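You operate a simulated robot arm through the tools that you are given. There is no shell and no other tool.

The job below is to be done with a simulated robot arm. You get a single attempt, and the scene is never put back.

TASK
Test the blue wheel and sort it into the green or reject tray.
Fine: up to 0.5 mm the green tray, over that the reject tray; switch off and move the slide back before the wheel comes out.

The check looks at the end state, three seconds after you hand in, the way a careful person would. Anything else that was tipped, shoved, dropped, spilled or broken makes it a failure.

THE ROBOT
A 7-joint arm with a two-finger parallel gripper, fixed in place. Base frame: the origin is at the foot of the arm, x ahead of it, y to its left, z up. Readings come in cm, degrees, newtons and seconds.
With the tool pointing down near the work surface it reaches from about 22 to 74 cm from the base axis. Its first joint turns from -166.0 to 166.0 degrees. Payload 1.57 kg.
The tool frame sits at the grasp point between the pads (the TCP): z along the fingers, y along the line on which they close. The tips reach 3 cm beyond it. Largest opening 11 cm; finger width 2.4, thickness 1.2; the body of the gripper, 4.8 by 11.2 cm, starts 7.8 cm behind the TCP.
Orientation is that of the tool frame in the base frame, as a unit quaternion [w, x, y, z]. With the fingers straight down and closing along the base's y, the tool's x points along the base's -x, its y along +y and its z along -z.

THE INTERFACE
- The arm moves only by the tool send_rows. Its argument "deltas" is a list of rows, each a list of 7 numbers: the shift along the base's x, y, z in units of 300 mm (1.0 is 300 mm), then the turn, a rotation vector about the base's x, y, z in units of 120 degrees (1.0 is 120 degrees), then the finger opening in m, from 0 to 0.11. In form: [[x, y, z, rx, ry, rz, gripper], ...]. A call has 1 to 20 rows; each row is the pose to reach, as a shift and turn from the pose commanded when the call began. A call with a number of a shift or a turn outside -1 to 1 is refused whole. A row lasts 0.2 s, in which the tool goes at most 5 cm and 8.6 degrees; a call with a longer step from one row to the next is refused whole, and so is a gripper value outside its range. A pose out of reach is approached as far as the arm can. The call stops where the force on the tool passes 40 N (or 10 N more than at its start, if that is more) or the arm is blocked; 0.2 s more then pass. The fingers move at their own pace (about 4.5 cm/s each) and stop on an object; they squeeze with about 34 N. The grip force told is the motor's: it shows also when the fingers shut on nothing. Time passes only in rows, and 0.2 s behind the last, so rows that repeat a pose let the fingers close. It gives the time, the measured TCP pose, the force on the tool (base axes), the opening and the grip force at its end, in the units of the frame above (readings bear some noise), with the torque about the TCP (base axes, N m) and any sound that the robot's microphone picked up.
- Cameras (640 x 400 px; columns grow to the right, rows downward): "scene" is fixed at [4.2, -49.54, 147.05]; the picture's right is [0.03, -1.00, 0.00], its down [-0.94, -0.03, -0.33] and it looks along [0.33, 0.01, -0.94] (base axes); focal length 333 px, centre (320, 200). "wrist" rides on the gripper at [7, 1.6, -14.1] in the tool frame; the picture's right is [-0.23, 0.97, 0.00], its down [-0.85, -0.20, -0.48] and it looks along [-0.47, -0.11, 0.88] (tool axes); focal length 222 px, centre (320, 200). There is no depth. A picture from a camera that has moved, and an enlarged one, comes with that camera's place and axes in the base frame and with its lens. The place of the scene camera against the robot may be out by one fixed shift of up to 1.2 cm in any direction.
- get_image(camera): a new picture of that camera. The clock stands still meanwhile.
- move_column(by): slides the trunk up (or, below 0, down) by that many cm; the arm rides with it, the base frame stays. It gives what a move gives, with no picture.
- close_up(camera, box): a new picture of the part [left, top, right, bottom] of that camera's present view, enlarged. The clock stands still meanwhile.
- sign_off(): hands the job in; it is judged then, once.

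Nothing tells you positions but the pictures and the camera data. Unless the task says otherwise, let go and move clear before handing in.

The tools are called after "Emit:" as name(argument=value, ...) on one line, values as JSON. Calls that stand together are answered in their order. send_rows: Moves the arm, as the interface text tells. Its arguments: {"type":"object","properties":{"deltas":{"type":"array","items":{"type":"array","items":{"type":"number"}}}},"required":["deltas"]} The other tools are called the same way: move_column (by) slides the trunk up or down; get_image (camera) takes a picture; close_up (camera, box) takes an enlarged picture of a part of a camera's view; sign_off () hands the job in.

At the start:

```text
time: 0.0
position: [20.44, -39.99, 120.24]
tool_rot: [0.0, 0.001, 1.0, 0.0]
wrist_force: [-0.3, -0.5, 0.0]
wrist_torque: [-0.03, 0.01, 0.0]
gripper_width: 11.0
gripper_force: 0.0
trunk travel left (down, up): [-52.5, 6.5]
```

scene: 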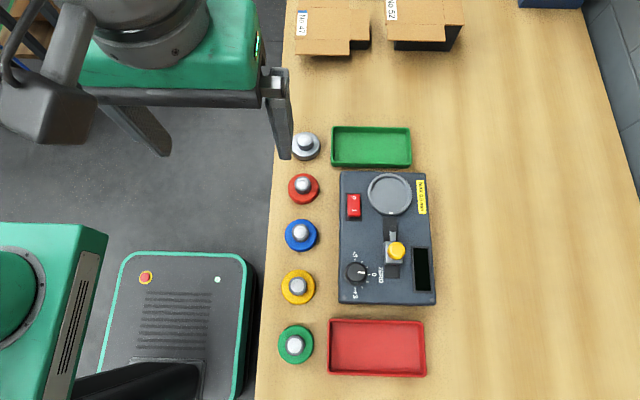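
wrist: 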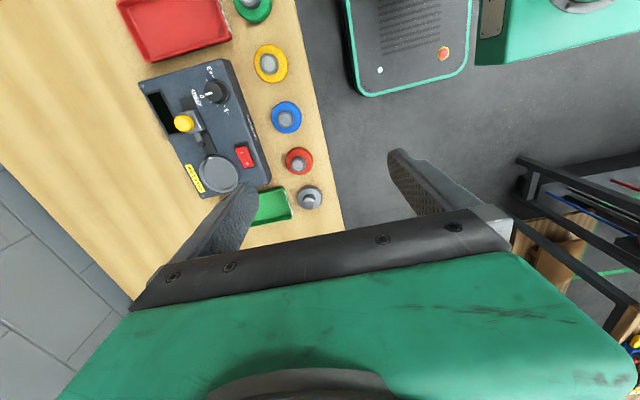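

I see a bench with five wheels in a row, a green tray and a red tray, and between them a tester with a turntable, a red rocker switch, a yellow-knobbed slide, a zero dial and a display. I'll look closer before I move anything.

Emit:
close_up(camera="scene", box=[330, 160, 450, 310])

Emit:
close_up(camera="scene", box=[260, 110, 450, 390])

Emit:
close_up(camera="wrist", box=[120, 50, 330, 220])

```text
2.67 times, centred on (390, 235) of scene
camera zoom: at [4.2, -49.54, 147.05], right [0.03, -1.0, 0.0], down [-0.94, -0.03, -0.33], along [0.33, 0.01, -0.94], focal length 887 px, centre (133, 107)
```

zoom: 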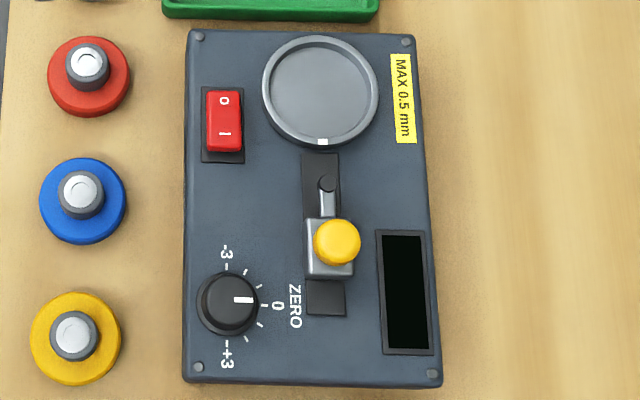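

```text
1.43 times, centred on (355, 250) of scene
camera zoom: at [4.2, -49.54, 147.05], right [0.03, -1.0, 0.0], down [-0.94, -0.03, -0.33], along [0.33, 0.01, -0.94], focal length 475 px, centre (270, 129)
```

zoom: 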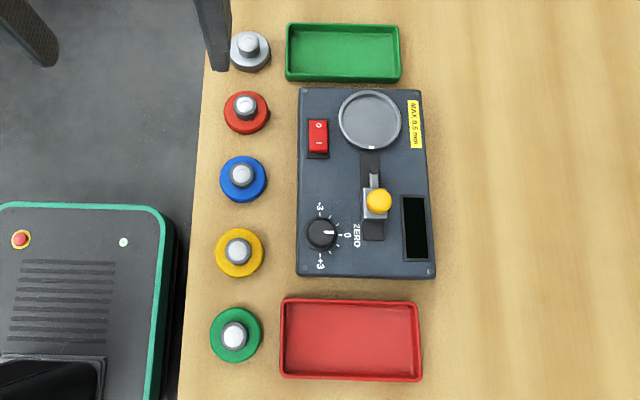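

```text
2.35 times, centred on (225, 135) of wrist
camera zoom: at [13.53, -38.48, 134.32], right [0.23, 0.97, 0.0], down [0.85, -0.2, 0.48], along [0.47, -0.11, -0.88], focal length 523 px, centre (544, 353)
```

zoom: 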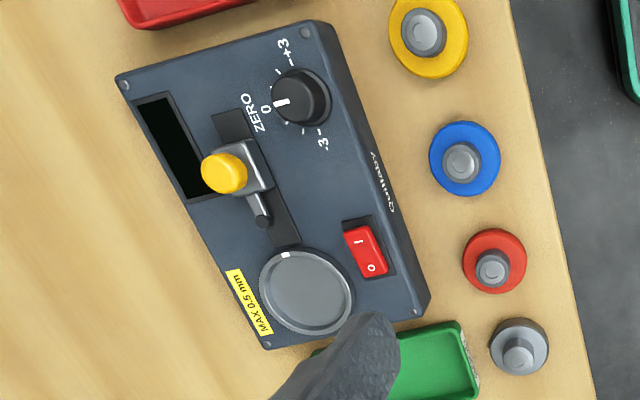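

The bench seems to lie at about z = 88–90, with the blue wheel near (18, -46) and the tester farther to the right. I'll carry the wrist camera over the tester, well above it, to get accurate places.

Emit:
send_rows(deltas=[[-0.04, -0.12, 0, 0, 0, 0, 0.11], [-0.08, -0.24, 0, 0, 0, 0, 0.11], [-0.12, -0.36, 0, 0, 0, 0, 0.11], [-0.16, -0.48, 0, 0, 0, 0, 0.11], [-0.2, -0.6, 0, 0, 0, 0, 0.11], [-0.2, -0.6, 0, 0, 0, 0, 0.11]])

Emit:
get_image(camera="wrist")

Emit:
get_image(camera="scene")

```text
time: 1.4
position: [14.41, -58.04, 120.2]
tool_rot: [0.0, 0.0, 1.0, 0.0]
wrist_force: [0.3, -0.6, 0.2]
wrist_torque: [0.01, -0.04, -0.02]
gripper_width: 10.99
gripper_force: 0.2
trunk travel left (down, up): [-52.5, 6.5]
```

```text
taken
camera wrist: at [7.43, -56.53, 134.31], right [0.23, 0.97, 0.0], down [0.85, -0.2, 0.48], along [0.47, -0.11, -0.88], focal length 222 px, centre (320, 200)
```

wrist: 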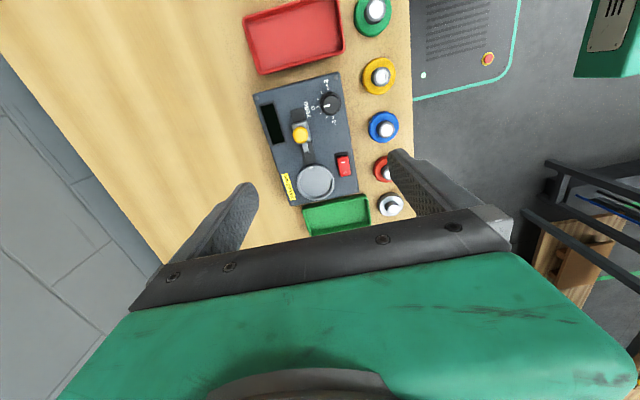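

```text
taken
```

scene: 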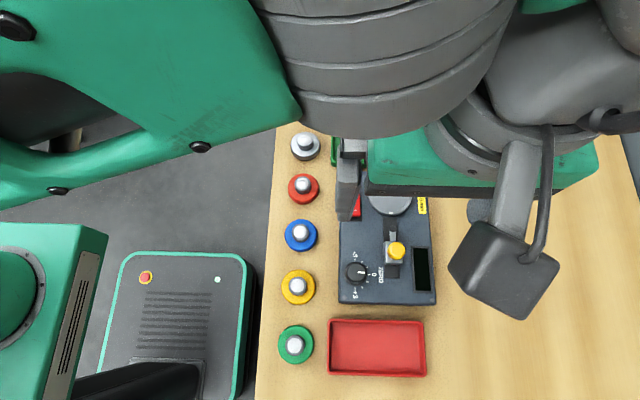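

The wrist camera now sees the whole tester between the fingers. I'll enlarge that part to work out coordinates.

Emit:
close_up(camera="wrist", box=[240, 60, 420, 220])

Emit:
close_up(camera="wrist", box=[240, 60, 370, 145])

Emit:
close_up(camera="wrist", box=[270, 130, 370, 215])

```text
2.50 times, centred on (330, 140) of wrist
camera zoom: at [7.43, -56.53, 134.31], right [0.23, 0.97, 0.0], down [0.85, -0.2, 0.48], along [0.47, -0.11, -0.88], focal length 555 px, centre (295, 350)
```

zoom: 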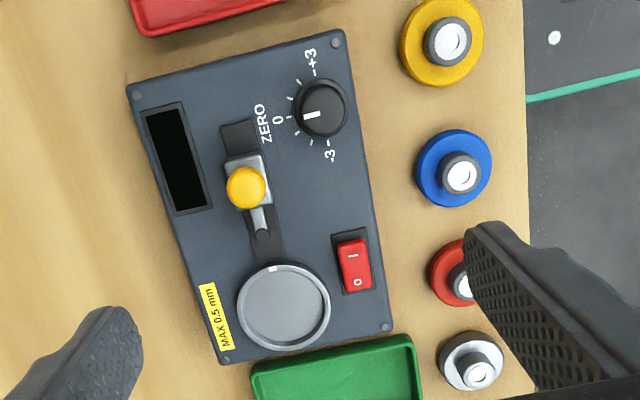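

```text
4.71 times, centred on (305, 102) of wrist
camera zoom: at [7.43, -56.53, 134.31], right [0.23, 0.97, 0.0], down [0.85, -0.2, 0.48], along [0.47, -0.11, -0.88], focal length 1045 px, centre (391, 659)
```

zoom: 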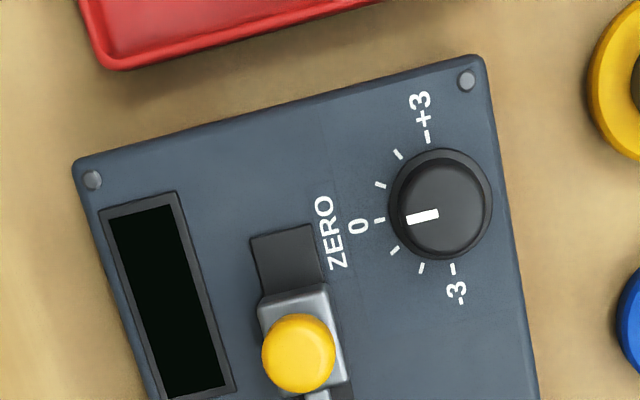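

```text
4.71 times, centred on (320, 172) of wrist
camera zoom: at [7.43, -56.53, 134.31], right [0.23, 0.97, 0.0], down [0.85, -0.2, 0.48], along [0.47, -0.11, -0.88], focal length 1045 px, centre (320, 329)
```

zoom: 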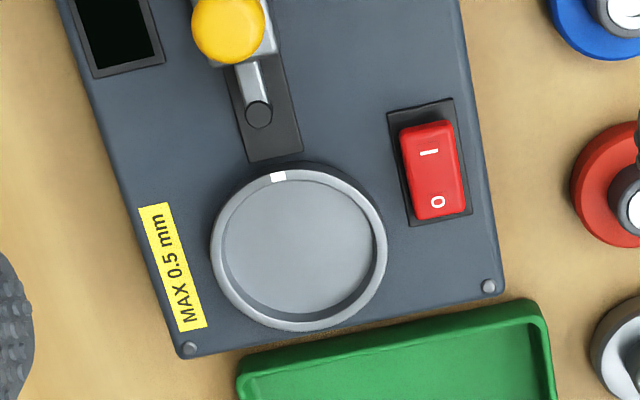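

The readings from two views agree: the blue wheel is near (18.5, -46.3), the turntable cup near (25.1, -61.6) with its rim at about z = 93.6, and the yellow knob near (14.7, -61.6). Next I'll go lower to study the tester, keeping well above its knobs.

Emit:
send_rows(deltas=[[0.07, -0.033, -0.095, 0, 0, 0, 0.11], [0.14, -0.067, -0.19, 0, 0, 0, 0.11], [0.21, -0.1, -0.285, 0, 0, 0, 0.11], [0.28, -0.133, -0.38, 0, 0, 0, 0.11], [0.353, -0.167, -0.473, 0, 0, 0, 0.11], [0.353, -0.167, -0.473, 0, 0, 0, 0.11]])

Emit:
get_image(camera="wrist")

Emit:
close_up(camera="wrist", box=[220, 0, 420, 125])

Emit:
close_up(camera="wrist", box=[220, 70, 420, 195])

```text
time: 2.8
position: [25.08, -62.98, 105.96]
tool_rot: [0.0, 0.0, 1.0, 0.0]
wrist_force: [0.2, -0.2, 0.2]
wrist_torque: [0.05, 0.0, 0.01]
gripper_width: 11.0
gripper_force: 0.1
trunk travel left (down, up): [-52.5, 6.5]
```

```text
taken
camera wrist: at [18.17, -61.51, 120.08], right [0.23, 0.97, 0.0], down [0.85, -0.2, 0.48], along [0.47, -0.11, -0.88], focal length 222 px, centre (320, 200)
```

wrist: 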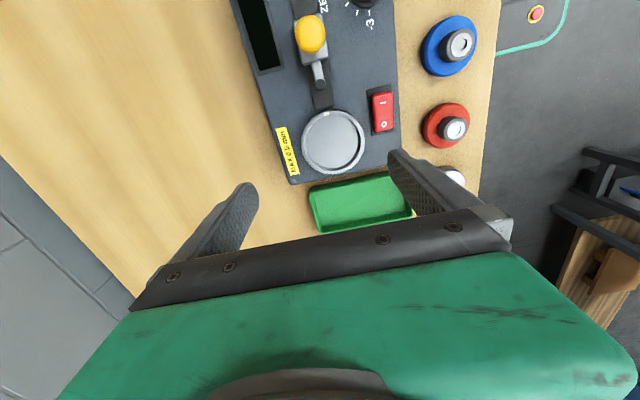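

```text
3.20 times, centred on (320, 62) of wrist
camera zoom: at [18.17, -61.51, 120.08], right [0.23, 0.97, 0.0], down [0.85, -0.2, 0.48], along [0.47, -0.11, -0.88], focal length 711 px, centre (320, 640)
```

zoom: 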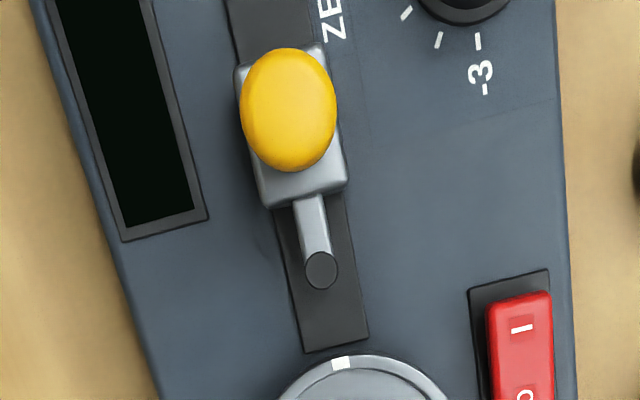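

```text
3.20 times, centred on (320, 132) of wrist
camera zoom: at [18.17, -61.51, 120.08], right [0.23, 0.97, 0.0], down [0.85, -0.2, 0.48], along [0.47, -0.11, -0.88], focal length 711 px, centre (320, 416)
```

zoom: 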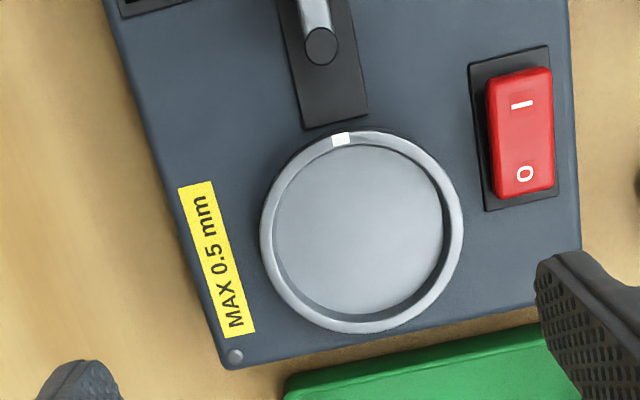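

The tester measures well: turntable centre about (25.05, -61.5), rocker "I" at about (22.0, -55.4) and "0" at about (24.3, -55.4), yellow knob about (14.75, -61.6, 96.6). Next I'll hold the camera straight above the blue wheel to fix its centre and heights.

Emit:
send_rows(deltas=[[0.003, 0.126, 0, 0, 0, 0, 0.11], [0.007, 0.252, 0, 0, 0, 0, 0.11], [0.01, 0.378, 0, 0, 0, 0, 0.11], [0.014, 0.503, 0, 0, 0, 0, 0.11], [0.014, 0.503, 0, 0, 0, 0, 0.11]])

Emit:
get_image(camera="wrist")

Emit:
close_up(camera="wrist", box=[240, 20, 400, 140])

```text
time: 4.0
position: [25.55, -48.03, 105.95]
tool_rot: [0.0, 0.0, 1.0, 0.0]
wrist_force: [0.0, -0.1, -0.4]
wrist_torque: [-0.03, -0.01, 0.03]
gripper_width: 10.99
gripper_force: 0.0
trunk travel left (down, up): [-52.5, 6.5]
```

```text
taken
camera wrist: at [18.64, -46.42, 120.1], right [0.23, 0.97, 0.0], down [0.85, -0.2, 0.48], along [0.47, -0.11, -0.88], focal length 222 px, centre (320, 200)
```

wrist: 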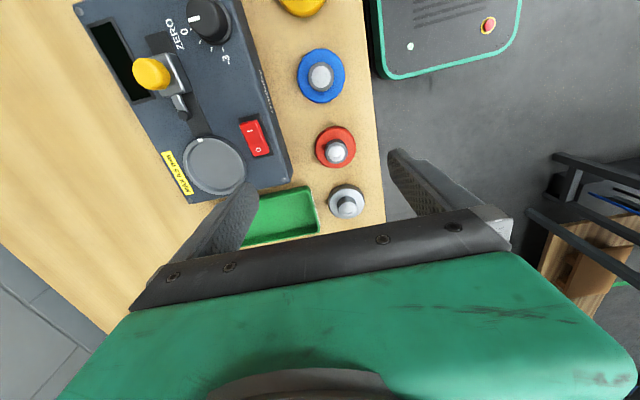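

```text
3.33 times, centred on (320, 80) of wrist
camera zoom: at [18.64, -46.42, 120.1], right [0.23, 0.97, 0.0], down [0.85, -0.2, 0.48], along [0.47, -0.11, -0.88], focal length 740 px, centre (320, 600)
```

zoom: 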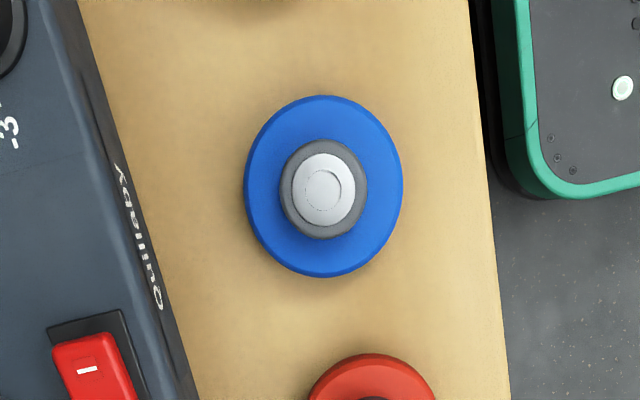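

Seen from above, the blue wheel's axis is at about (18.4, -46.2), the disc is about 5.9 across, and the hub is about 3 across with its top near z = 92. I'll narrow the fingers to 5 cm, stop just above the hub and check the alignment.

Emit:
send_rows(deltas=[[-0.06, 0.015, 0, 0, 0, 0, 0.05], [-0.12, 0.03, 0, 0, 0, 0, 0.05], [-0.18, 0.045, -0.1, 0, 0, 0, 0.05], [-0.238, 0.061, -0.2, 0, 0, 0, 0.05], [-0.238, 0.061, -0.298, 0, 0, 0, 0.05], [-0.238, 0.061, -0.298, 0, 0, 0, 0.05]])

Emit:
get_image(camera="wrist")

Emit:
close_up(camera="wrist", box=[240, 110, 400, 230])

Emit:
get_image(camera="scene")

```text
time: 5.4
position: [18.29, -46.28, 97.18]
tool_rot: [0.0, 0.0, 1.0, 0.0]
wrist_force: [-0.5, -0.4, -0.6]
wrist_torque: [0.02, 0.02, 0.03]
gripper_width: 5.0
gripper_force: 0.1
trunk travel left (down, up): [-52.5, 6.5]
```

```text
taken
camera wrist: at [11.39, -44.7, 111.25], right [0.23, 0.97, 0.0], down [0.85, -0.2, 0.48], along [0.47, -0.11, -0.88], focal length 222 px, centre (320, 200)
```

wrist: 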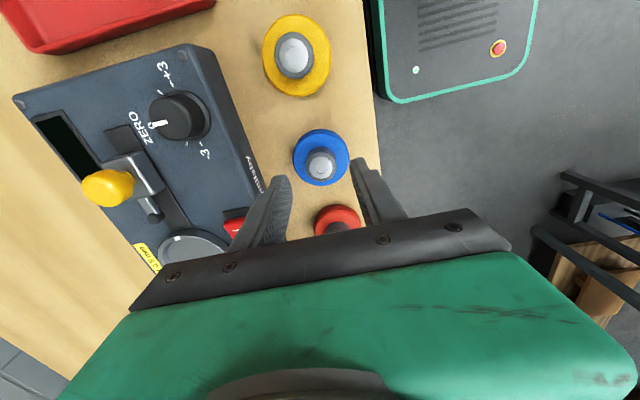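

```text
3.33 times, centred on (320, 170) of wrist
camera zoom: at [11.39, -44.7, 111.25], right [0.23, 0.97, 0.0], down [0.85, -0.2, 0.48], along [0.47, -0.11, -0.88], focal length 740 px, centre (320, 300)
```

zoom: 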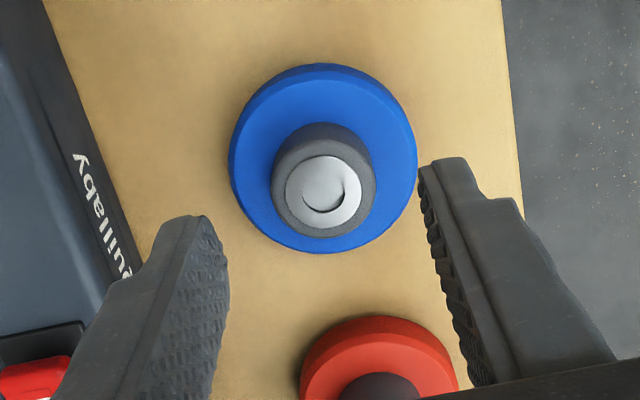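

```text
taken
```

scene: 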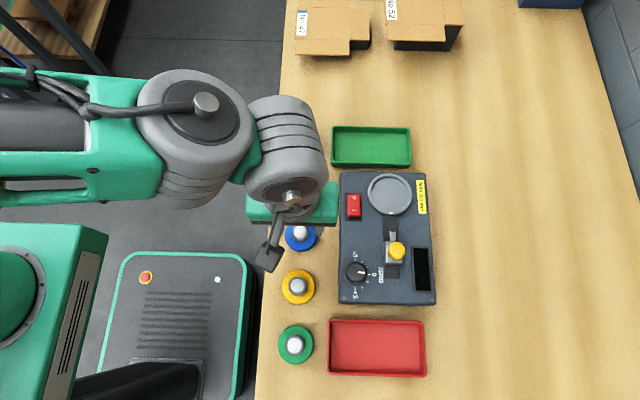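

The tool axis lines up with the hub axis; the hub top is at about z = 92.0 and the disc top at about z = 89.2. I'll go straight down until the tips are just above the disc and close on the hub.

Emit:
send_rows(deltas=[[0, 0, -0.05, 0, 0, 0, 0.05], [0, 0, -0.1, 0, 0, 0, 0.05], [0, 0, -0.14, 0, 0, 0, 0.05], [0, 0, -0.14, 0, 0, 0, 0.05]])

Emit:
close_up(camera="wrist", box=[240, 110, 400, 230])

```text
time: 6.4
position: [18.24, -46.25, 92.87]
tool_rot: [-0.001, 0.001, 1.0, 0.0]
wrist_force: [0.5, 0.3, 0.1]
wrist_torque: [-0.02, -0.03, 0.02]
gripper_width: 5.0
gripper_force: 0.1
trunk travel left (down, up): [-52.5, 6.5]
```

```text
3.33 times, centred on (320, 170) of wrist
camera zoom: at [11.39, -44.62, 107.0], right [0.23, 0.97, 0.0], down [0.85, -0.2, 0.48], along [0.47, -0.11, -0.88], focal length 740 px, centre (320, 300)
```

zoom: 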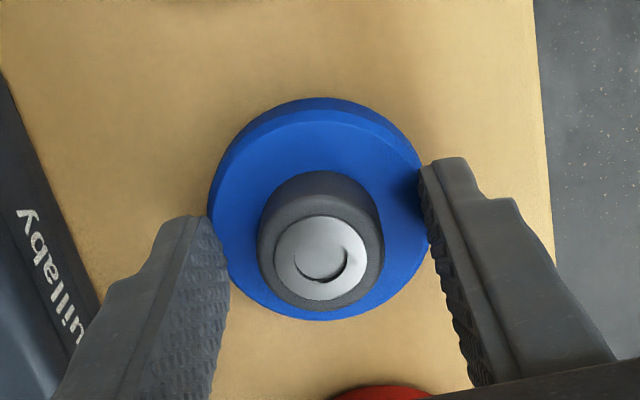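

The fingers straddle the hub with clearance both sides. I'll close on the hub, then lift a little and check the hold.

Emit:
send_rows(deltas=[[0, 0, 0, 0, 0, 0, 0.02], [0, 0, 0, 0, 0, 0, 0.02], [0, 0, 0, 0, 0, 0, 0.02], [0, 0, 0, 0, 0, 0, 0.02], [0, 0, 0, 0, 0, 0, 0.02]])

Emit:
close_up(camera="wrist", box=[240, 110, 400, 230])

```text
time: 7.6
position: [18.24, -46.18, 92.82]
tool_rot: [0.0, -0.001, 1.0, 0.0]
wrist_force: [0.5, 0.1, 0.3]
wrist_torque: [0.04, -0.03, -0.02]
gripper_width: 2.89
gripper_force: 34.3
trunk travel left (down, up): [-52.5, 6.5]
```

```text
3.33 times, centred on (320, 170) of wrist
camera zoom: at [11.39, -44.61, 107.01], right [0.23, 0.97, 0.0], down [0.85, -0.2, 0.48], along [0.47, -0.11, -0.88], focal length 740 px, centre (320, 300)
```

zoom: 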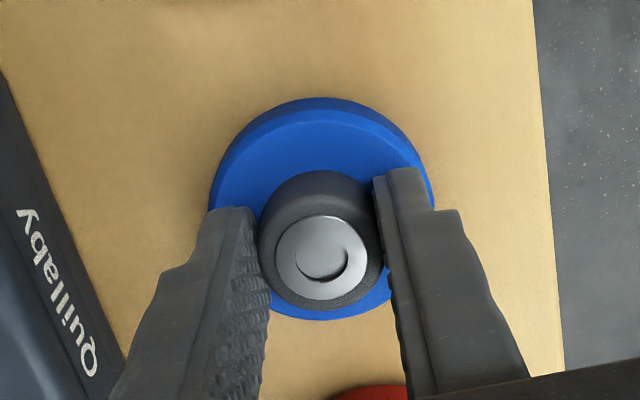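

The hub is gripped at 2.89 cm and 34 N. I'll lift straight up and check the wheel comes along.

Emit:
send_rows(deltas=[[0, 0, 0.04, 0, 0, 0, 0.02], [0, 0, 0.1, 0, 0, 0, 0.02], [0, 0, 0.2, 0, 0, 0, 0.02], [0, 0, 0.3, 0, 0, 0, 0.02], [0, 0, 0.4, 0, 0, 0, 0.02], [0, 0, 0.4, 0, 0, 0, 0.02]])

Emit:
get_image(camera="wrist")

Emit:
close_up(camera="wrist", box=[240, 110, 400, 230])

```text
time: 9.0
position: [18.41, -46.11, 104.82]
tool_rot: [0.0, 0.0, 1.0, 0.0]
wrist_force: [0.5, -0.2, -1.2]
wrist_torque: [0.03, -0.01, -0.01]
gripper_width: 2.87
gripper_force: 34.5
trunk travel left (down, up): [-52.5, 6.5]
```

```text
taken
camera wrist: at [11.35, -44.56, 119.03], right [0.23, 0.97, 0.0], down [0.85, -0.2, 0.48], along [0.47, -0.11, -0.88], focal length 222 px, centre (320, 200)
```

wrist: 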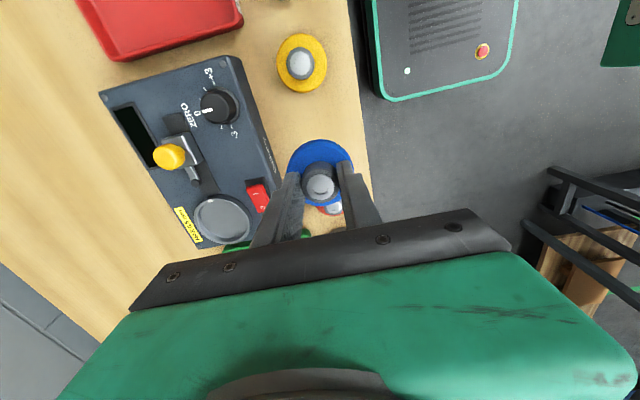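

```text
3.33 times, centred on (320, 170) of wrist
camera zoom: at [11.35, -44.56, 119.03], right [0.23, 0.97, 0.0], down [0.85, -0.2, 0.48], along [0.47, -0.11, -0.88], focal length 740 px, centre (320, 300)
```

zoom: 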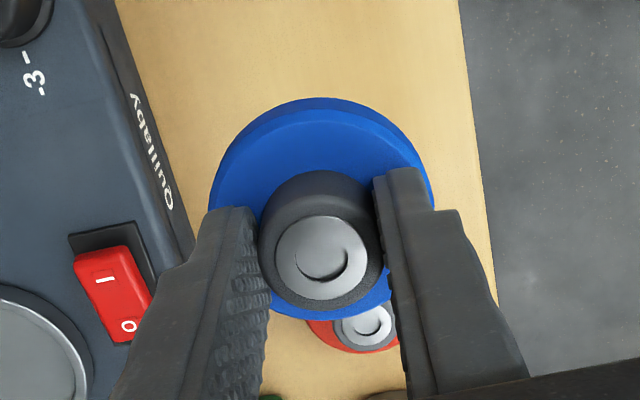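

The wheel is held firmly and level. I'll carry it, high enough to clear the knob, over the turntable cup and check the alignment from there.

Emit:
send_rows(deltas=[[0.04, -0.09, 0, 0, 0, 0, 0.02], [0.09, -0.2, 0, 0, 0, 0, 0.02], [0.135, -0.31, 0, 0, 0, 0, 0.02], [0.18, -0.42, 0, 0, 0, 0, 0.02], [0.2247, -0.5133, 0, 0, 0, 0, 0.02], [0.2247, -0.5133, 0, 0, 0, 0, 0.02]])

Emit:
close_up(camera="wrist", box=[240, 70, 400, 190])

Emit:
get_image(camera="wrist")

```text
time: 10.4
position: [25.07, -61.63, 104.75]
tool_rot: [0.0, 0.0, 1.0, 0.0]
wrist_force: [-0.7, 0.7, -2.1]
wrist_torque: [-0.02, 0.04, 0.01]
gripper_width: 2.9
gripper_force: 34.1
trunk travel left (down, up): [-52.5, 6.5]
```

```text
3.33 times, centred on (320, 130) of wrist
camera zoom: at [18.2, -60.03, 118.92], right [0.23, 0.97, 0.0], down [0.85, -0.2, 0.48], along [0.47, -0.11, -0.88], focal length 740 px, centre (320, 433)
```

zoom: 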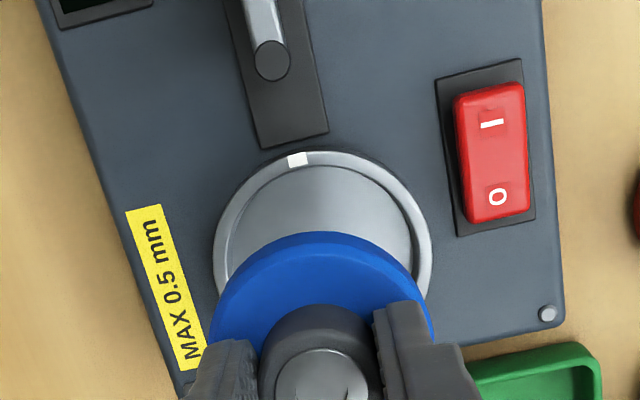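

```text
taken
camera wrist: at [18.2, -60.03, 118.92], right [0.23, 0.97, 0.0], down [0.85, -0.2, 0.48], along [0.47, -0.11, -0.88], focal length 222 px, centre (320, 200)
```

wrist: 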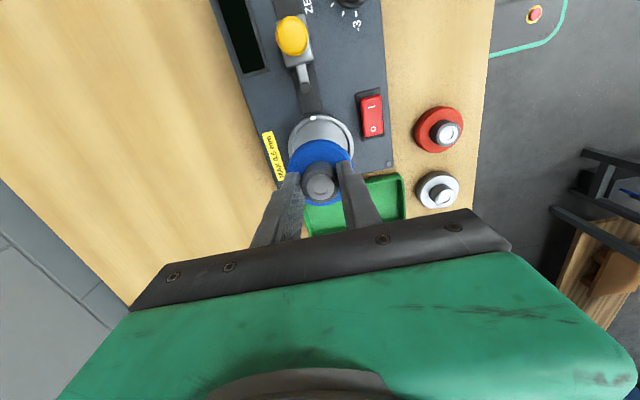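

The cup's rim appears where I expect it, to within about 1 mm. I'll lower to just above the rim and check again before seating the wheel.

Emit:
send_rows(deltas=[[0, 0, -0.06, 0, 0, 0, 0.02], [0, 0, -0.12, 0, 0, 0, 0.02], [0, 0, -0.16, 0, 0, 0, 0.02], [0, 0, -0.16, 0, 0, 0, 0.02]])

Emit:
close_up(camera="wrist", box=[240, 90, 400, 210])

```text
time: 11.4
position: [25.23, -61.53, 99.96]
tool_rot: [0.0, 0.0, 1.0, 0.0]
wrist_force: [0.0, 0.6, -0.8]
wrist_torque: [0.01, 0.01, -0.03]
gripper_width: 2.88
gripper_force: 34.6
trunk travel left (down, up): [-52.5, 6.5]
```

```text
3.33 times, centred on (320, 150) of wrist
camera zoom: at [18.14, -59.96, 114.1], right [0.23, 0.97, 0.0], down [0.85, -0.2, 0.48], along [0.47, -0.11, -0.88], focal length 740 px, centre (320, 367)
```

zoom: 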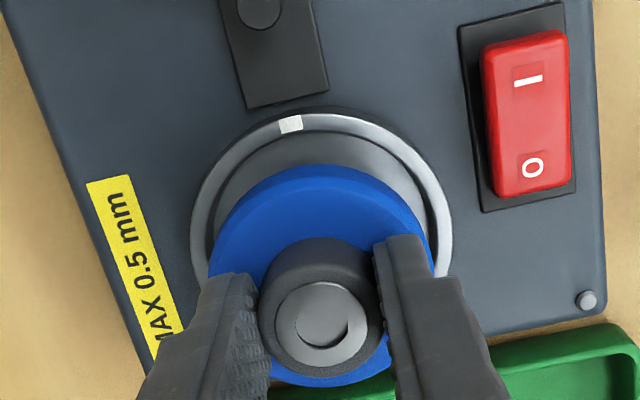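

The alignment still holds, with the cup centre at most about 0.5–1 mm farther in +x. I'll nudge +x by 0.5 mm and lower gently into the cup, watching the force.

Emit:
send_rows(deltas=[[0.002, 0, -0.03, 0, 0, 0, 0.02], [0.002, 0, -0.05, 0, 0, 0, 0.02], [0.002, 0, -0.055, 0, 0, 0, 0.02], [0.002, 0, -0.06, 0, 0, 0, 0.02]])

Emit:
close_up(camera="wrist", box=[240, 90, 400, 210])

```text
time: 12.4
position: [25.27, -61.53, 98.13]
tool_rot: [0.0, 0.0, 1.0, 0.001]
wrist_force: [0.6, -0.1, -0.5]
wrist_torque: [0.0, 0.01, -0.02]
gripper_width: 2.86
gripper_force: 34.1
trunk travel left (down, up): [-52.5, 6.5]
```

```text
3.33 times, centred on (320, 150) of wrist
camera zoom: at [18.22, -59.97, 112.36], right [0.23, 0.97, 0.0], down [0.85, -0.2, 0.48], along [0.47, -0.11, -0.88], focal length 740 px, centre (320, 367)
```

zoom: 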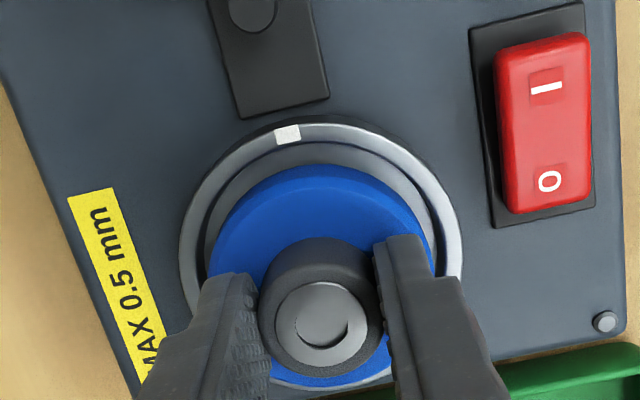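

No contact yet, and the wheel is inside the ring with an even gap. I'll continue down in 1 mm steps.

Emit:
send_rows(deltas=[[0, 0, -0.004, 0, 0, 0, 0.02], [0, 0, -0.008, 0, 0, 0, 0.02], [0, 0, -0.012, 0, 0, 0, 0.02], [0, 0, -0.016, 0, 0, 0, 0.02]])

Emit:
close_up(camera="wrist", box=[240, 90, 400, 210])

```text
time: 13.4
position: [25.14, -61.53, 97.97]
tool_rot: [0.001, -0.001, 1.0, -0.001]
wrist_force: [0.4, 1.8, 10.0]
wrist_torque: [0.34, 0.09, 0.04]
gripper_width: 2.86
gripper_force: 33.9
trunk travel left (down, up): [-52.5, 6.5]
```

```text
3.33 times, centred on (320, 150) of wrist
camera zoom: at [18.18, -59.91, 112.11], right [0.23, 0.97, 0.0], down [0.85, -0.2, 0.48], along [0.47, -0.11, -0.88], focal length 740 px, centre (320, 367)
```

zoom: 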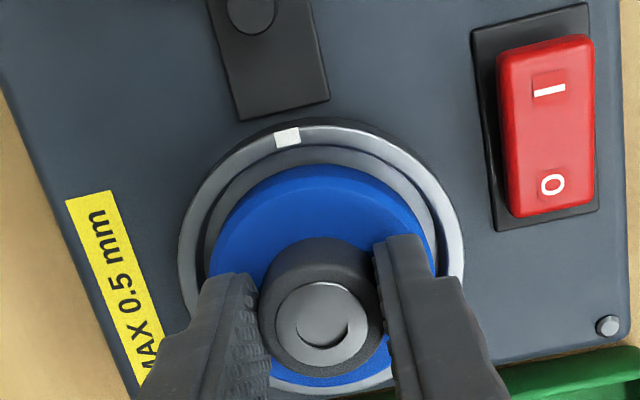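

There is 10 N of contact, so the wheel has reached the cup floor, centred within the rim. I'll ease the force off and open the fingers.

Emit:
send_rows(deltas=[[0, 0, 0.003, 0, 0, 0, 0.02], [0, 0, 0.003, 0, 0, 0, 0.035], [0, 0, 0.003, 0, 0, 0, 0.048], [0, 0, 0.003, 0, 0, 0, 0.048], [0, 0, 0.003, 0, 0, 0, 0.048]])

Emit:
close_up(camera="wrist", box=[240, 90, 400, 210])

```text
time: 14.6
position: [25.21, -61.61, 97.97]
tool_rot: [0.0, 0.001, 1.0, 0.001]
wrist_force: [0.4, -3.3, 7.9]
wrist_torque: [-0.06, 0.05, -0.01]
gripper_width: 4.41
gripper_force: 0.1
trunk travel left (down, up): [-52.5, 6.5]
```

```text
3.33 times, centred on (320, 150) of wrist
camera zoom: at [18.18, -59.98, 112.03], right [0.23, 0.97, 0.0], down [0.85, -0.2, 0.48], along [0.47, -0.11, -0.88], focal length 740 px, centre (320, 367)
```

zoom: 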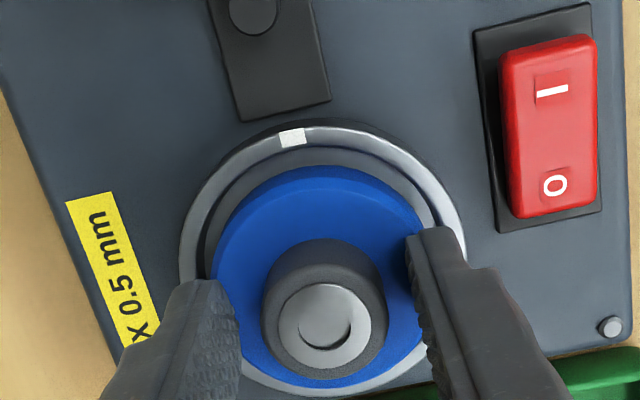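

The wheel is released, but the fingers stopped at 4.41 cm and there is still about 8 N upward, so a fingertip is probably touching the rim or the disc. I'll narrow the opening slightly and rise slowly.

Emit:
send_rows(deltas=[[0, 0, 0, 0, 0, 0, 0.04], [0, 0, 0.004, 0, 0, 0, 0.04], [0, 0, 0.01, 0, 0, 0, 0.04], [0, 0, 0.02, 0, 0, 0, 0.04]])

Emit:
close_up(camera="wrist", box=[240, 90, 400, 210])

```text
time: 15.6
position: [25.11, -61.54, 98.49]
tool_rot: [-0.001, 0.0, 1.0, 0.0]
wrist_force: [-0.2, 0.6, 0.0]
wrist_torque: [0.01, 0.01, 0.02]
gripper_width: 4.0
gripper_force: 0.1
trunk travel left (down, up): [-52.5, 6.5]
```

```text
3.33 times, centred on (320, 150) of wrist
camera zoom: at [18.22, -59.96, 112.54], right [0.23, 0.97, 0.0], down [0.86, -0.2, 0.48], along [0.47, -0.11, -0.88], focal length 740 px, centre (320, 367)
```

zoom: 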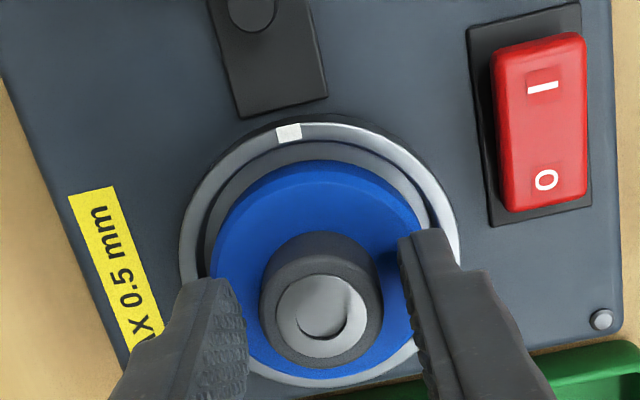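

The fingers are free now and the wheel sits in the cup. I'll rise clear and look straight down to check it is seated and centred.

Emit:
send_rows(deltas=[[0, 0, 0.06, 0, 0, 0, 0.04], [0, 0, 0.15, 0, 0, 0, 0.04], [0, 0, 0.28, 0, 0, 0, 0.04], [0.1, -0.02, 0.3, 0, 0, 0, 0.04], [0.2, -0.05, 0.3, 0, 0, 0, 0.04], [0.2, -0.05, 0.3, 0, 0, 0, 0.04]])

Emit:
get_image(camera="wrist")

Emit:
close_up(camera="wrist", box=[260, 40, 400, 145])

```text
time: 17.0
position: [29.74, -61.56, 107.04]
tool_rot: [0.0, 0.0, 1.0, 0.0]
wrist_force: [0.0, 0.1, 0.2]
wrist_torque: [0.0, -0.01, -0.06]
gripper_width: 4.0
gripper_force: 0.0
out of reach, approached as far as the arm can: row 5, 6
trunk travel left (down, up): [-52.5, 6.5]
```

```text
taken
camera wrist: at [22.76, -60.0, 121.29], right [0.23, 0.97, 0.0], down [0.85, -0.2, 0.48], along [0.47, -0.11, -0.88], focal length 222 px, centre (320, 200)
```

wrist: 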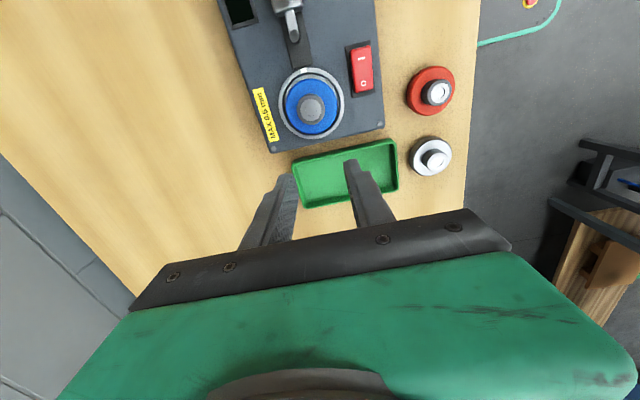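

```text
3.81 times, centred on (330, 92) of wrist
camera zoom: at [22.76, -60.0, 121.29], right [0.23, 0.97, 0.0], down [0.85, -0.2, 0.48], along [0.47, -0.11, -0.88], focal length 846 px, centre (282, 610)
```

zoom: 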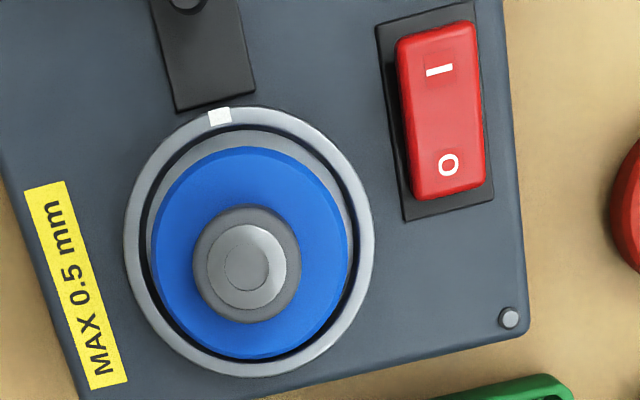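

The wheel is seated in the cup, but it sits about 2–2.5 mm towards +x within the clearance. To get an honest measurement I'll re-grip the hub and shift the wheel to the centre.

Emit:
send_rows(deltas=[[-0.1, 0.025, 0, 0, 0, 0, 0.045], [-0.2, 0.05, 0, 0, 0, 0, 0.045], [-0.2, 0.05, 0, 0, 0, 0, 0.045]])

Emit:
close_up(camera="wrist", box=[240, 70, 400, 190])

```text
time: 17.8
position: [23.77, -59.87, 106.99]
tool_rot: [0.0, -0.001, 1.0, 0.0]
wrist_force: [-0.2, -0.1, 0.3]
wrist_torque: [-0.01, -0.01, 0.01]
gripper_width: 4.52
gripper_force: 0.1
trunk travel left (down, up): [-52.5, 6.5]
```

```text
3.33 times, centred on (320, 130) of wrist
camera zoom: at [16.72, -58.44, 121.21], right [0.23, 0.97, 0.0], down [0.85, -0.2, 0.48], along [0.47, -0.11, -0.88], focal length 740 px, centre (320, 433)
```

zoom: 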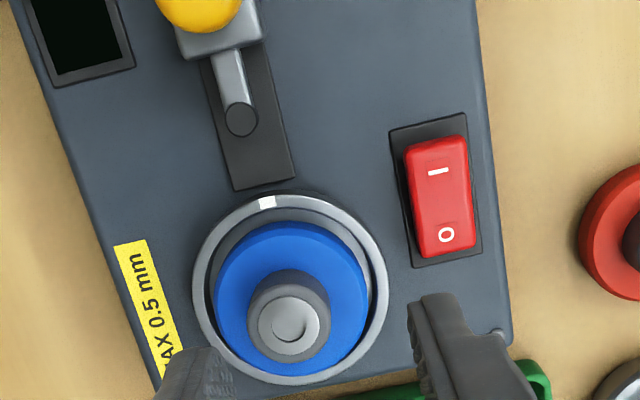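

The commanded pose was clamped at the reach limit, so I'm re-basing on the measured position. I'll move over the hub and stop above it to check.

Emit:
send_rows(deltas=[[0.048, -0.055, 0, 0, 0, 0, 0.045], [0.048, -0.055, -0.08, 0, 0, 0, 0.045], [0.048, -0.055, -0.15, 0, 0, 0, 0.045], [0.048, -0.055, -0.15, 0, 0, 0, 0.045]])

Emit:
close_up(camera="wrist", box=[240, 90, 400, 210])

```text
time: 18.8
position: [25.2, -61.82, 102.54]
tool_rot: [-0.001, 0.0, 1.0, -0.001]
wrist_force: [0.4, 0.2, -0.3]
wrist_torque: [0.06, 0.01, 0.02]
gripper_width: 4.51
gripper_force: 0.1
trunk travel left (down, up): [-52.5, 6.5]
```

```text
3.33 times, centred on (320, 150) of wrist
camera zoom: at [18.28, -60.21, 116.74], right [0.23, 0.97, 0.0], down [0.85, -0.2, 0.48], along [0.47, -0.11, -0.88], focal length 740 px, centre (320, 367)
```

zoom: 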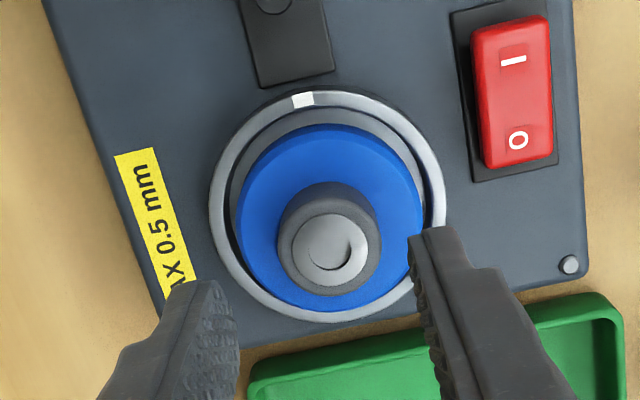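

The hub axis is about 0.3 cm to +y and 0.2 cm to -x of the tool axis, and the cup centre lies a further ~2 mm to -x. I'll align with the hub, go down, and grip.

Emit:
send_rows(deltas=[[-0.007, 0.0097, 0, 0, 0, 0, 0.045], [-0.007, 0.0097, -0.08, 0, 0, 0, 0.045], [-0.007, 0.0097, -0.136, 0, 0, 0, 0.045], [-0.007, 0.0097, -0.136, 0, 0, 0, 0.045]])

Emit:
close_up(camera="wrist", box=[240, 90, 400, 210])

```text
time: 19.8
position: [24.98, -61.55, 98.55]
tool_rot: [0.0, 0.0, 1.0, 0.001]
wrist_force: [0.6, 0.7, 0.2]
wrist_torque: [-0.02, 0.01, -0.02]
gripper_width: 4.5
gripper_force: 0.1
trunk travel left (down, up): [-52.5, 6.5]
```

```text
3.33 times, centred on (320, 150) of wrist
camera zoom: at [18.0, -59.93, 112.69], right [0.23, 0.97, 0.0], down [0.85, -0.2, 0.48], along [0.47, -0.11, -0.88], focal length 740 px, centre (320, 367)
```

zoom: 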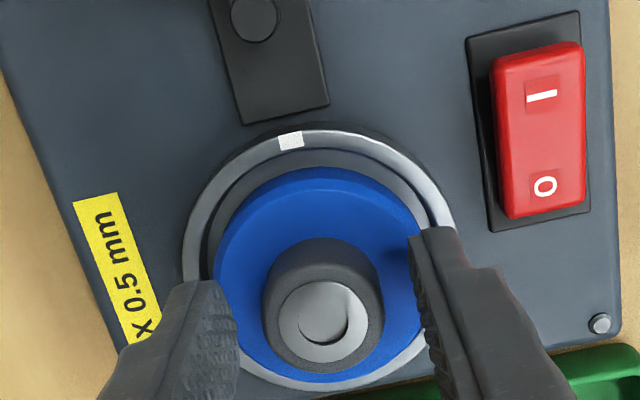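

Correcting for perspective, the wheel is only about 1–1.5 mm off centre towards +x. I'll grip the hub, lift slightly, shift it -1.2 mm and set it down again.

Emit:
send_rows(deltas=[[0, 0, 0, 0, 0, 0, 0.035], [0, 0, 0, 0, 0, 0, 0.02], [0, 0, 0, 0, 0, 0, 0.02], [0, 0, 0, 0, 0, 0, 0.02], [0, 0, 0.004, 0, 0, 0, 0.02], [-0.002, -0.001, 0.004, 0, 0, 0, 0.02], [-0.004, -0.0015, 0.004, 0, 0, 0, 0.02], [-0.004, -0.0015, 0.001, 0, 0, 0, 0.02], [-0.004, -0.0015, 0.0, 0, 0, 0, 0.02]])

Emit:
close_up(camera="wrist", box=[240, 90, 400, 210])

```text
time: 21.8
position: [24.9, -61.53, 98.6]
tool_rot: [0.0, 0.0, 1.0, 0.0]
wrist_force: [-0.4, -1.2, 1.0]
wrist_torque: [-0.02, 0.02, -0.02]
gripper_width: 2.88
gripper_force: 33.9
trunk travel left (down, up): [-52.5, 6.5]
```

```text
3.33 times, centred on (320, 150) of wrist
camera zoom: at [17.87, -59.98, 112.71], right [0.23, 0.97, 0.0], down [0.85, -0.2, 0.48], along [0.47, -0.11, -0.88], focal length 740 px, centre (320, 367)
```

zoom: 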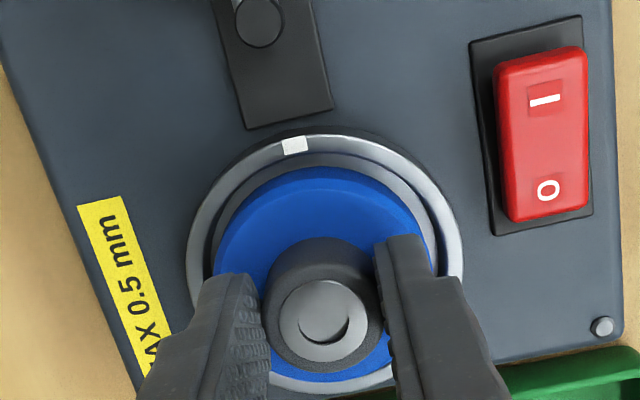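

The wheel has been shifted and set down, with almost no force on the tool. I'll release by opening a little, then rise clear.

Emit:
send_rows(deltas=[[0, 0, 0, 0, 0, 0, 0.034], [0, 0, 0, 0, 0, 0, 0.04], [0, 0, 0, 0, 0, 0, 0.04], [0, 0, 0.05, 0, 0, 0, 0.04], [0, 0, 0.15, 0, 0, 0, 0.04], [0.05, 0, 0.25, 0, 0, 0, 0.04], [0.1, 0, 0.25, 0, 0, 0, 0.04], [0.1, 0, 0.25, 0, 0, 0, 0.04]])

Emit:
close_up(camera="wrist", box=[250, 30, 410, 150])

Emit:
get_image(camera="wrist")

```text
time: 23.6
position: [27.95, -61.59, 106.1]
tool_rot: [0.0, 0.001, 1.0, 0.0]
wrist_force: [-0.1, -0.2, -0.3]
wrist_torque: [0.0, 0.0, 0.01]
gripper_width: 3.98
gripper_force: 0.1
trunk travel left (down, up): [-52.5, 6.5]
```

```text
3.33 times, centred on (330, 90) of wrist
camera zoom: at [20.92, -60.02, 120.21], right [0.23, 0.97, 0.0], down [0.85, -0.2, 0.48], along [0.47, -0.11, -0.88], focal length 740 px, centre (287, 567)
```

zoom: 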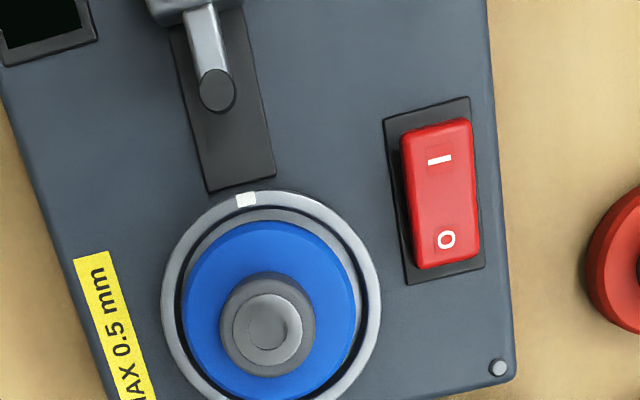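

```text
taken
camera wrist: at [20.92, -60.02, 120.21], right [0.23, 0.97, 0.0], down [0.85, -0.2, 0.48], along [0.47, -0.11, -0.88], focal length 222 px, centre (320, 200)
```

wrist: 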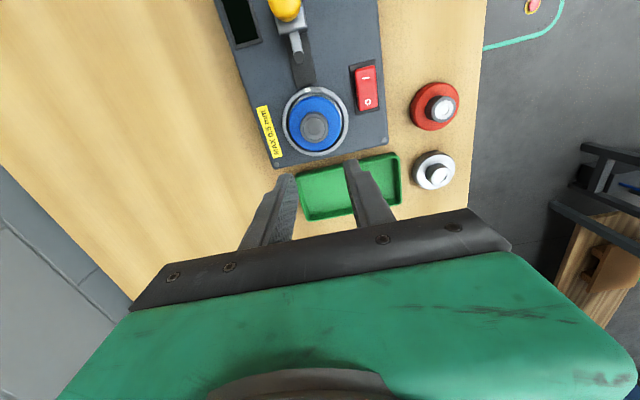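

The wheel is seated and closely centred, and the gripper is clear. Next is the slide: I'll go above the yellow knob and examine it before touching it.

Emit:
send_rows(deltas=[[-0.11, 0, 0, 0, 0, 0, 0.05], [-0.22, 0, 0, 0, 0, 0, 0.05], [-0.33, 0, 0, 0, 0, 0, 0.05], [-0.44, 0, -0.03, 0, 0, 0, 0.05], [-0.44, 0, -0.067, 0, 0, 0, 0.05], [-0.44, 0, -0.067, 0, 0, 0, 0.05]])

Emit:
get_image(camera="wrist")

Emit:
close_up(camera="wrist", box=[240, 90, 400, 210])

```text
time: 25.0
position: [14.62, -61.54, 104.02]
tool_rot: [0.0, 0.001, 1.0, 0.0]
wrist_force: [-0.3, -0.5, -0.2]
wrist_torque: [-0.02, 0.04, 0.01]
gripper_width: 5.02
gripper_force: 0.1
trunk travel left (down, up): [-52.5, 6.5]
```

```text
taken
camera wrist: at [7.66, -60.03, 118.1], right [0.23, 0.97, 0.0], down [0.85, -0.2, 0.48], along [0.47, -0.11, -0.88], focal length 222 px, centre (320, 200)
```

wrist: 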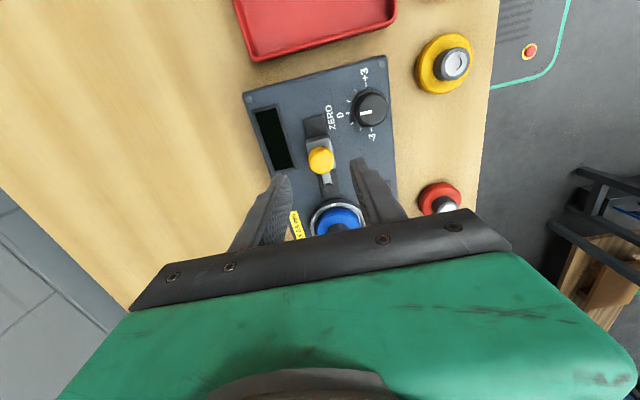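

```text
3.33 times, centred on (320, 150) of wrist
camera zoom: at [7.66, -60.03, 118.1], right [0.23, 0.97, 0.0], down [0.85, -0.2, 0.48], along [0.47, -0.11, -0.88], focal length 740 px, centre (320, 367)
```

zoom: 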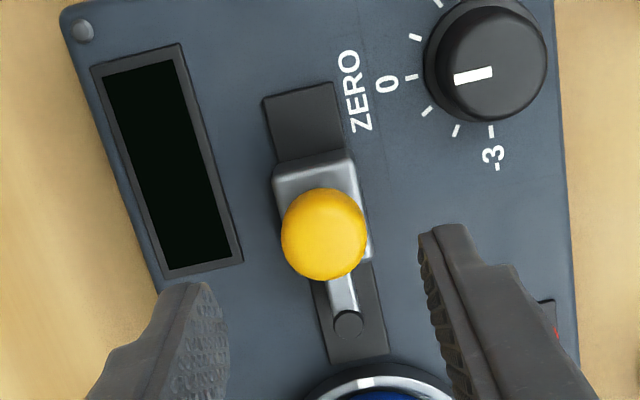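

The knob is on the tool axis, with its centre at about z = 96.6 and about 2.6 cm wide. I'll lower the fingers around it, keeping the tips above the carriage block, and grip it.

Emit:
send_rows(deltas=[[0, 0, -0.06, 0, 0, 0, 0.05], [0, 0, -0.12, 0, 0, 0, 0.05], [0, 0, -0.175, 0, 0, 0, 0.05], [0, 0, -0.175, 0, 0, 0, 0.05]])

Emit:
close_up(camera="wrist", box=[240, 100, 400, 220])

```text
time: 26.0
position: [14.57, -61.55, 98.74]
tool_rot: [0.0, 0.0, 1.0, 0.0]
wrist_force: [0.3, 0.1, -0.9]
wrist_torque: [-0.02, -0.02, 0.02]
gripper_width: 5.02
gripper_force: 0.0
trunk travel left (down, up): [-52.5, 6.5]
```

```text
3.33 times, centred on (320, 160) of wrist
camera zoom: at [7.64, -59.95, 112.87], right [0.23, 0.97, 0.0], down [0.85, -0.2, 0.48], along [0.47, -0.11, -0.88], focal length 740 px, centre (320, 333)
```

zoom: 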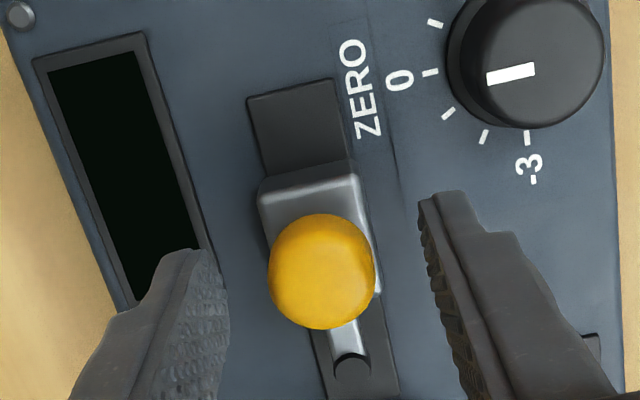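

The knob's equator sits between the pads, slightly above the tips. I'll close on it.

Emit:
send_rows(deltas=[[0, 0, 0, 0, 0, 0, 0.035], [0, 0, 0, 0, 0, 0, 0.02], [0, 0, 0, 0, 0, 0, 0.02], [0, 0, 0, 0, 0, 0, 0.02]])

Emit:
close_up(camera="wrist", box=[240, 100, 400, 220])

```text
time: 27.0
position: [14.6, -61.46, 98.73]
tool_rot: [0.0, 0.0, 1.0, -0.001]
wrist_force: [0.2, 1.7, 0.0]
wrist_torque: [-0.24, -0.05, 0.0]
gripper_width: 2.51
gripper_force: 35.0
trunk travel left (down, up): [-52.5, 6.5]
```

```text
3.33 times, centred on (320, 160) of wrist
camera zoom: at [7.65, -59.93, 112.89], right [0.23, 0.97, 0.0], down [0.85, -0.2, 0.48], along [0.47, -0.11, -0.88], focal length 740 px, centre (320, 333)
```

zoom: 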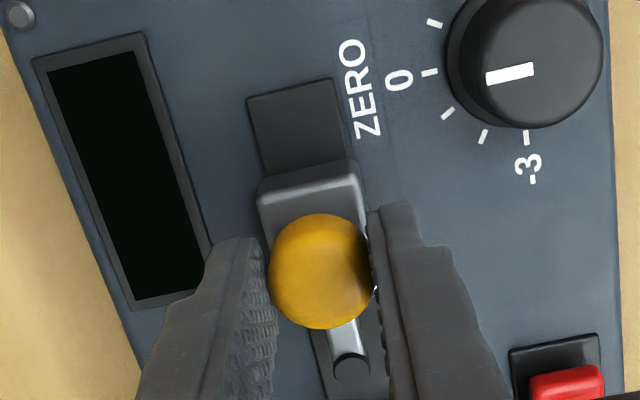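

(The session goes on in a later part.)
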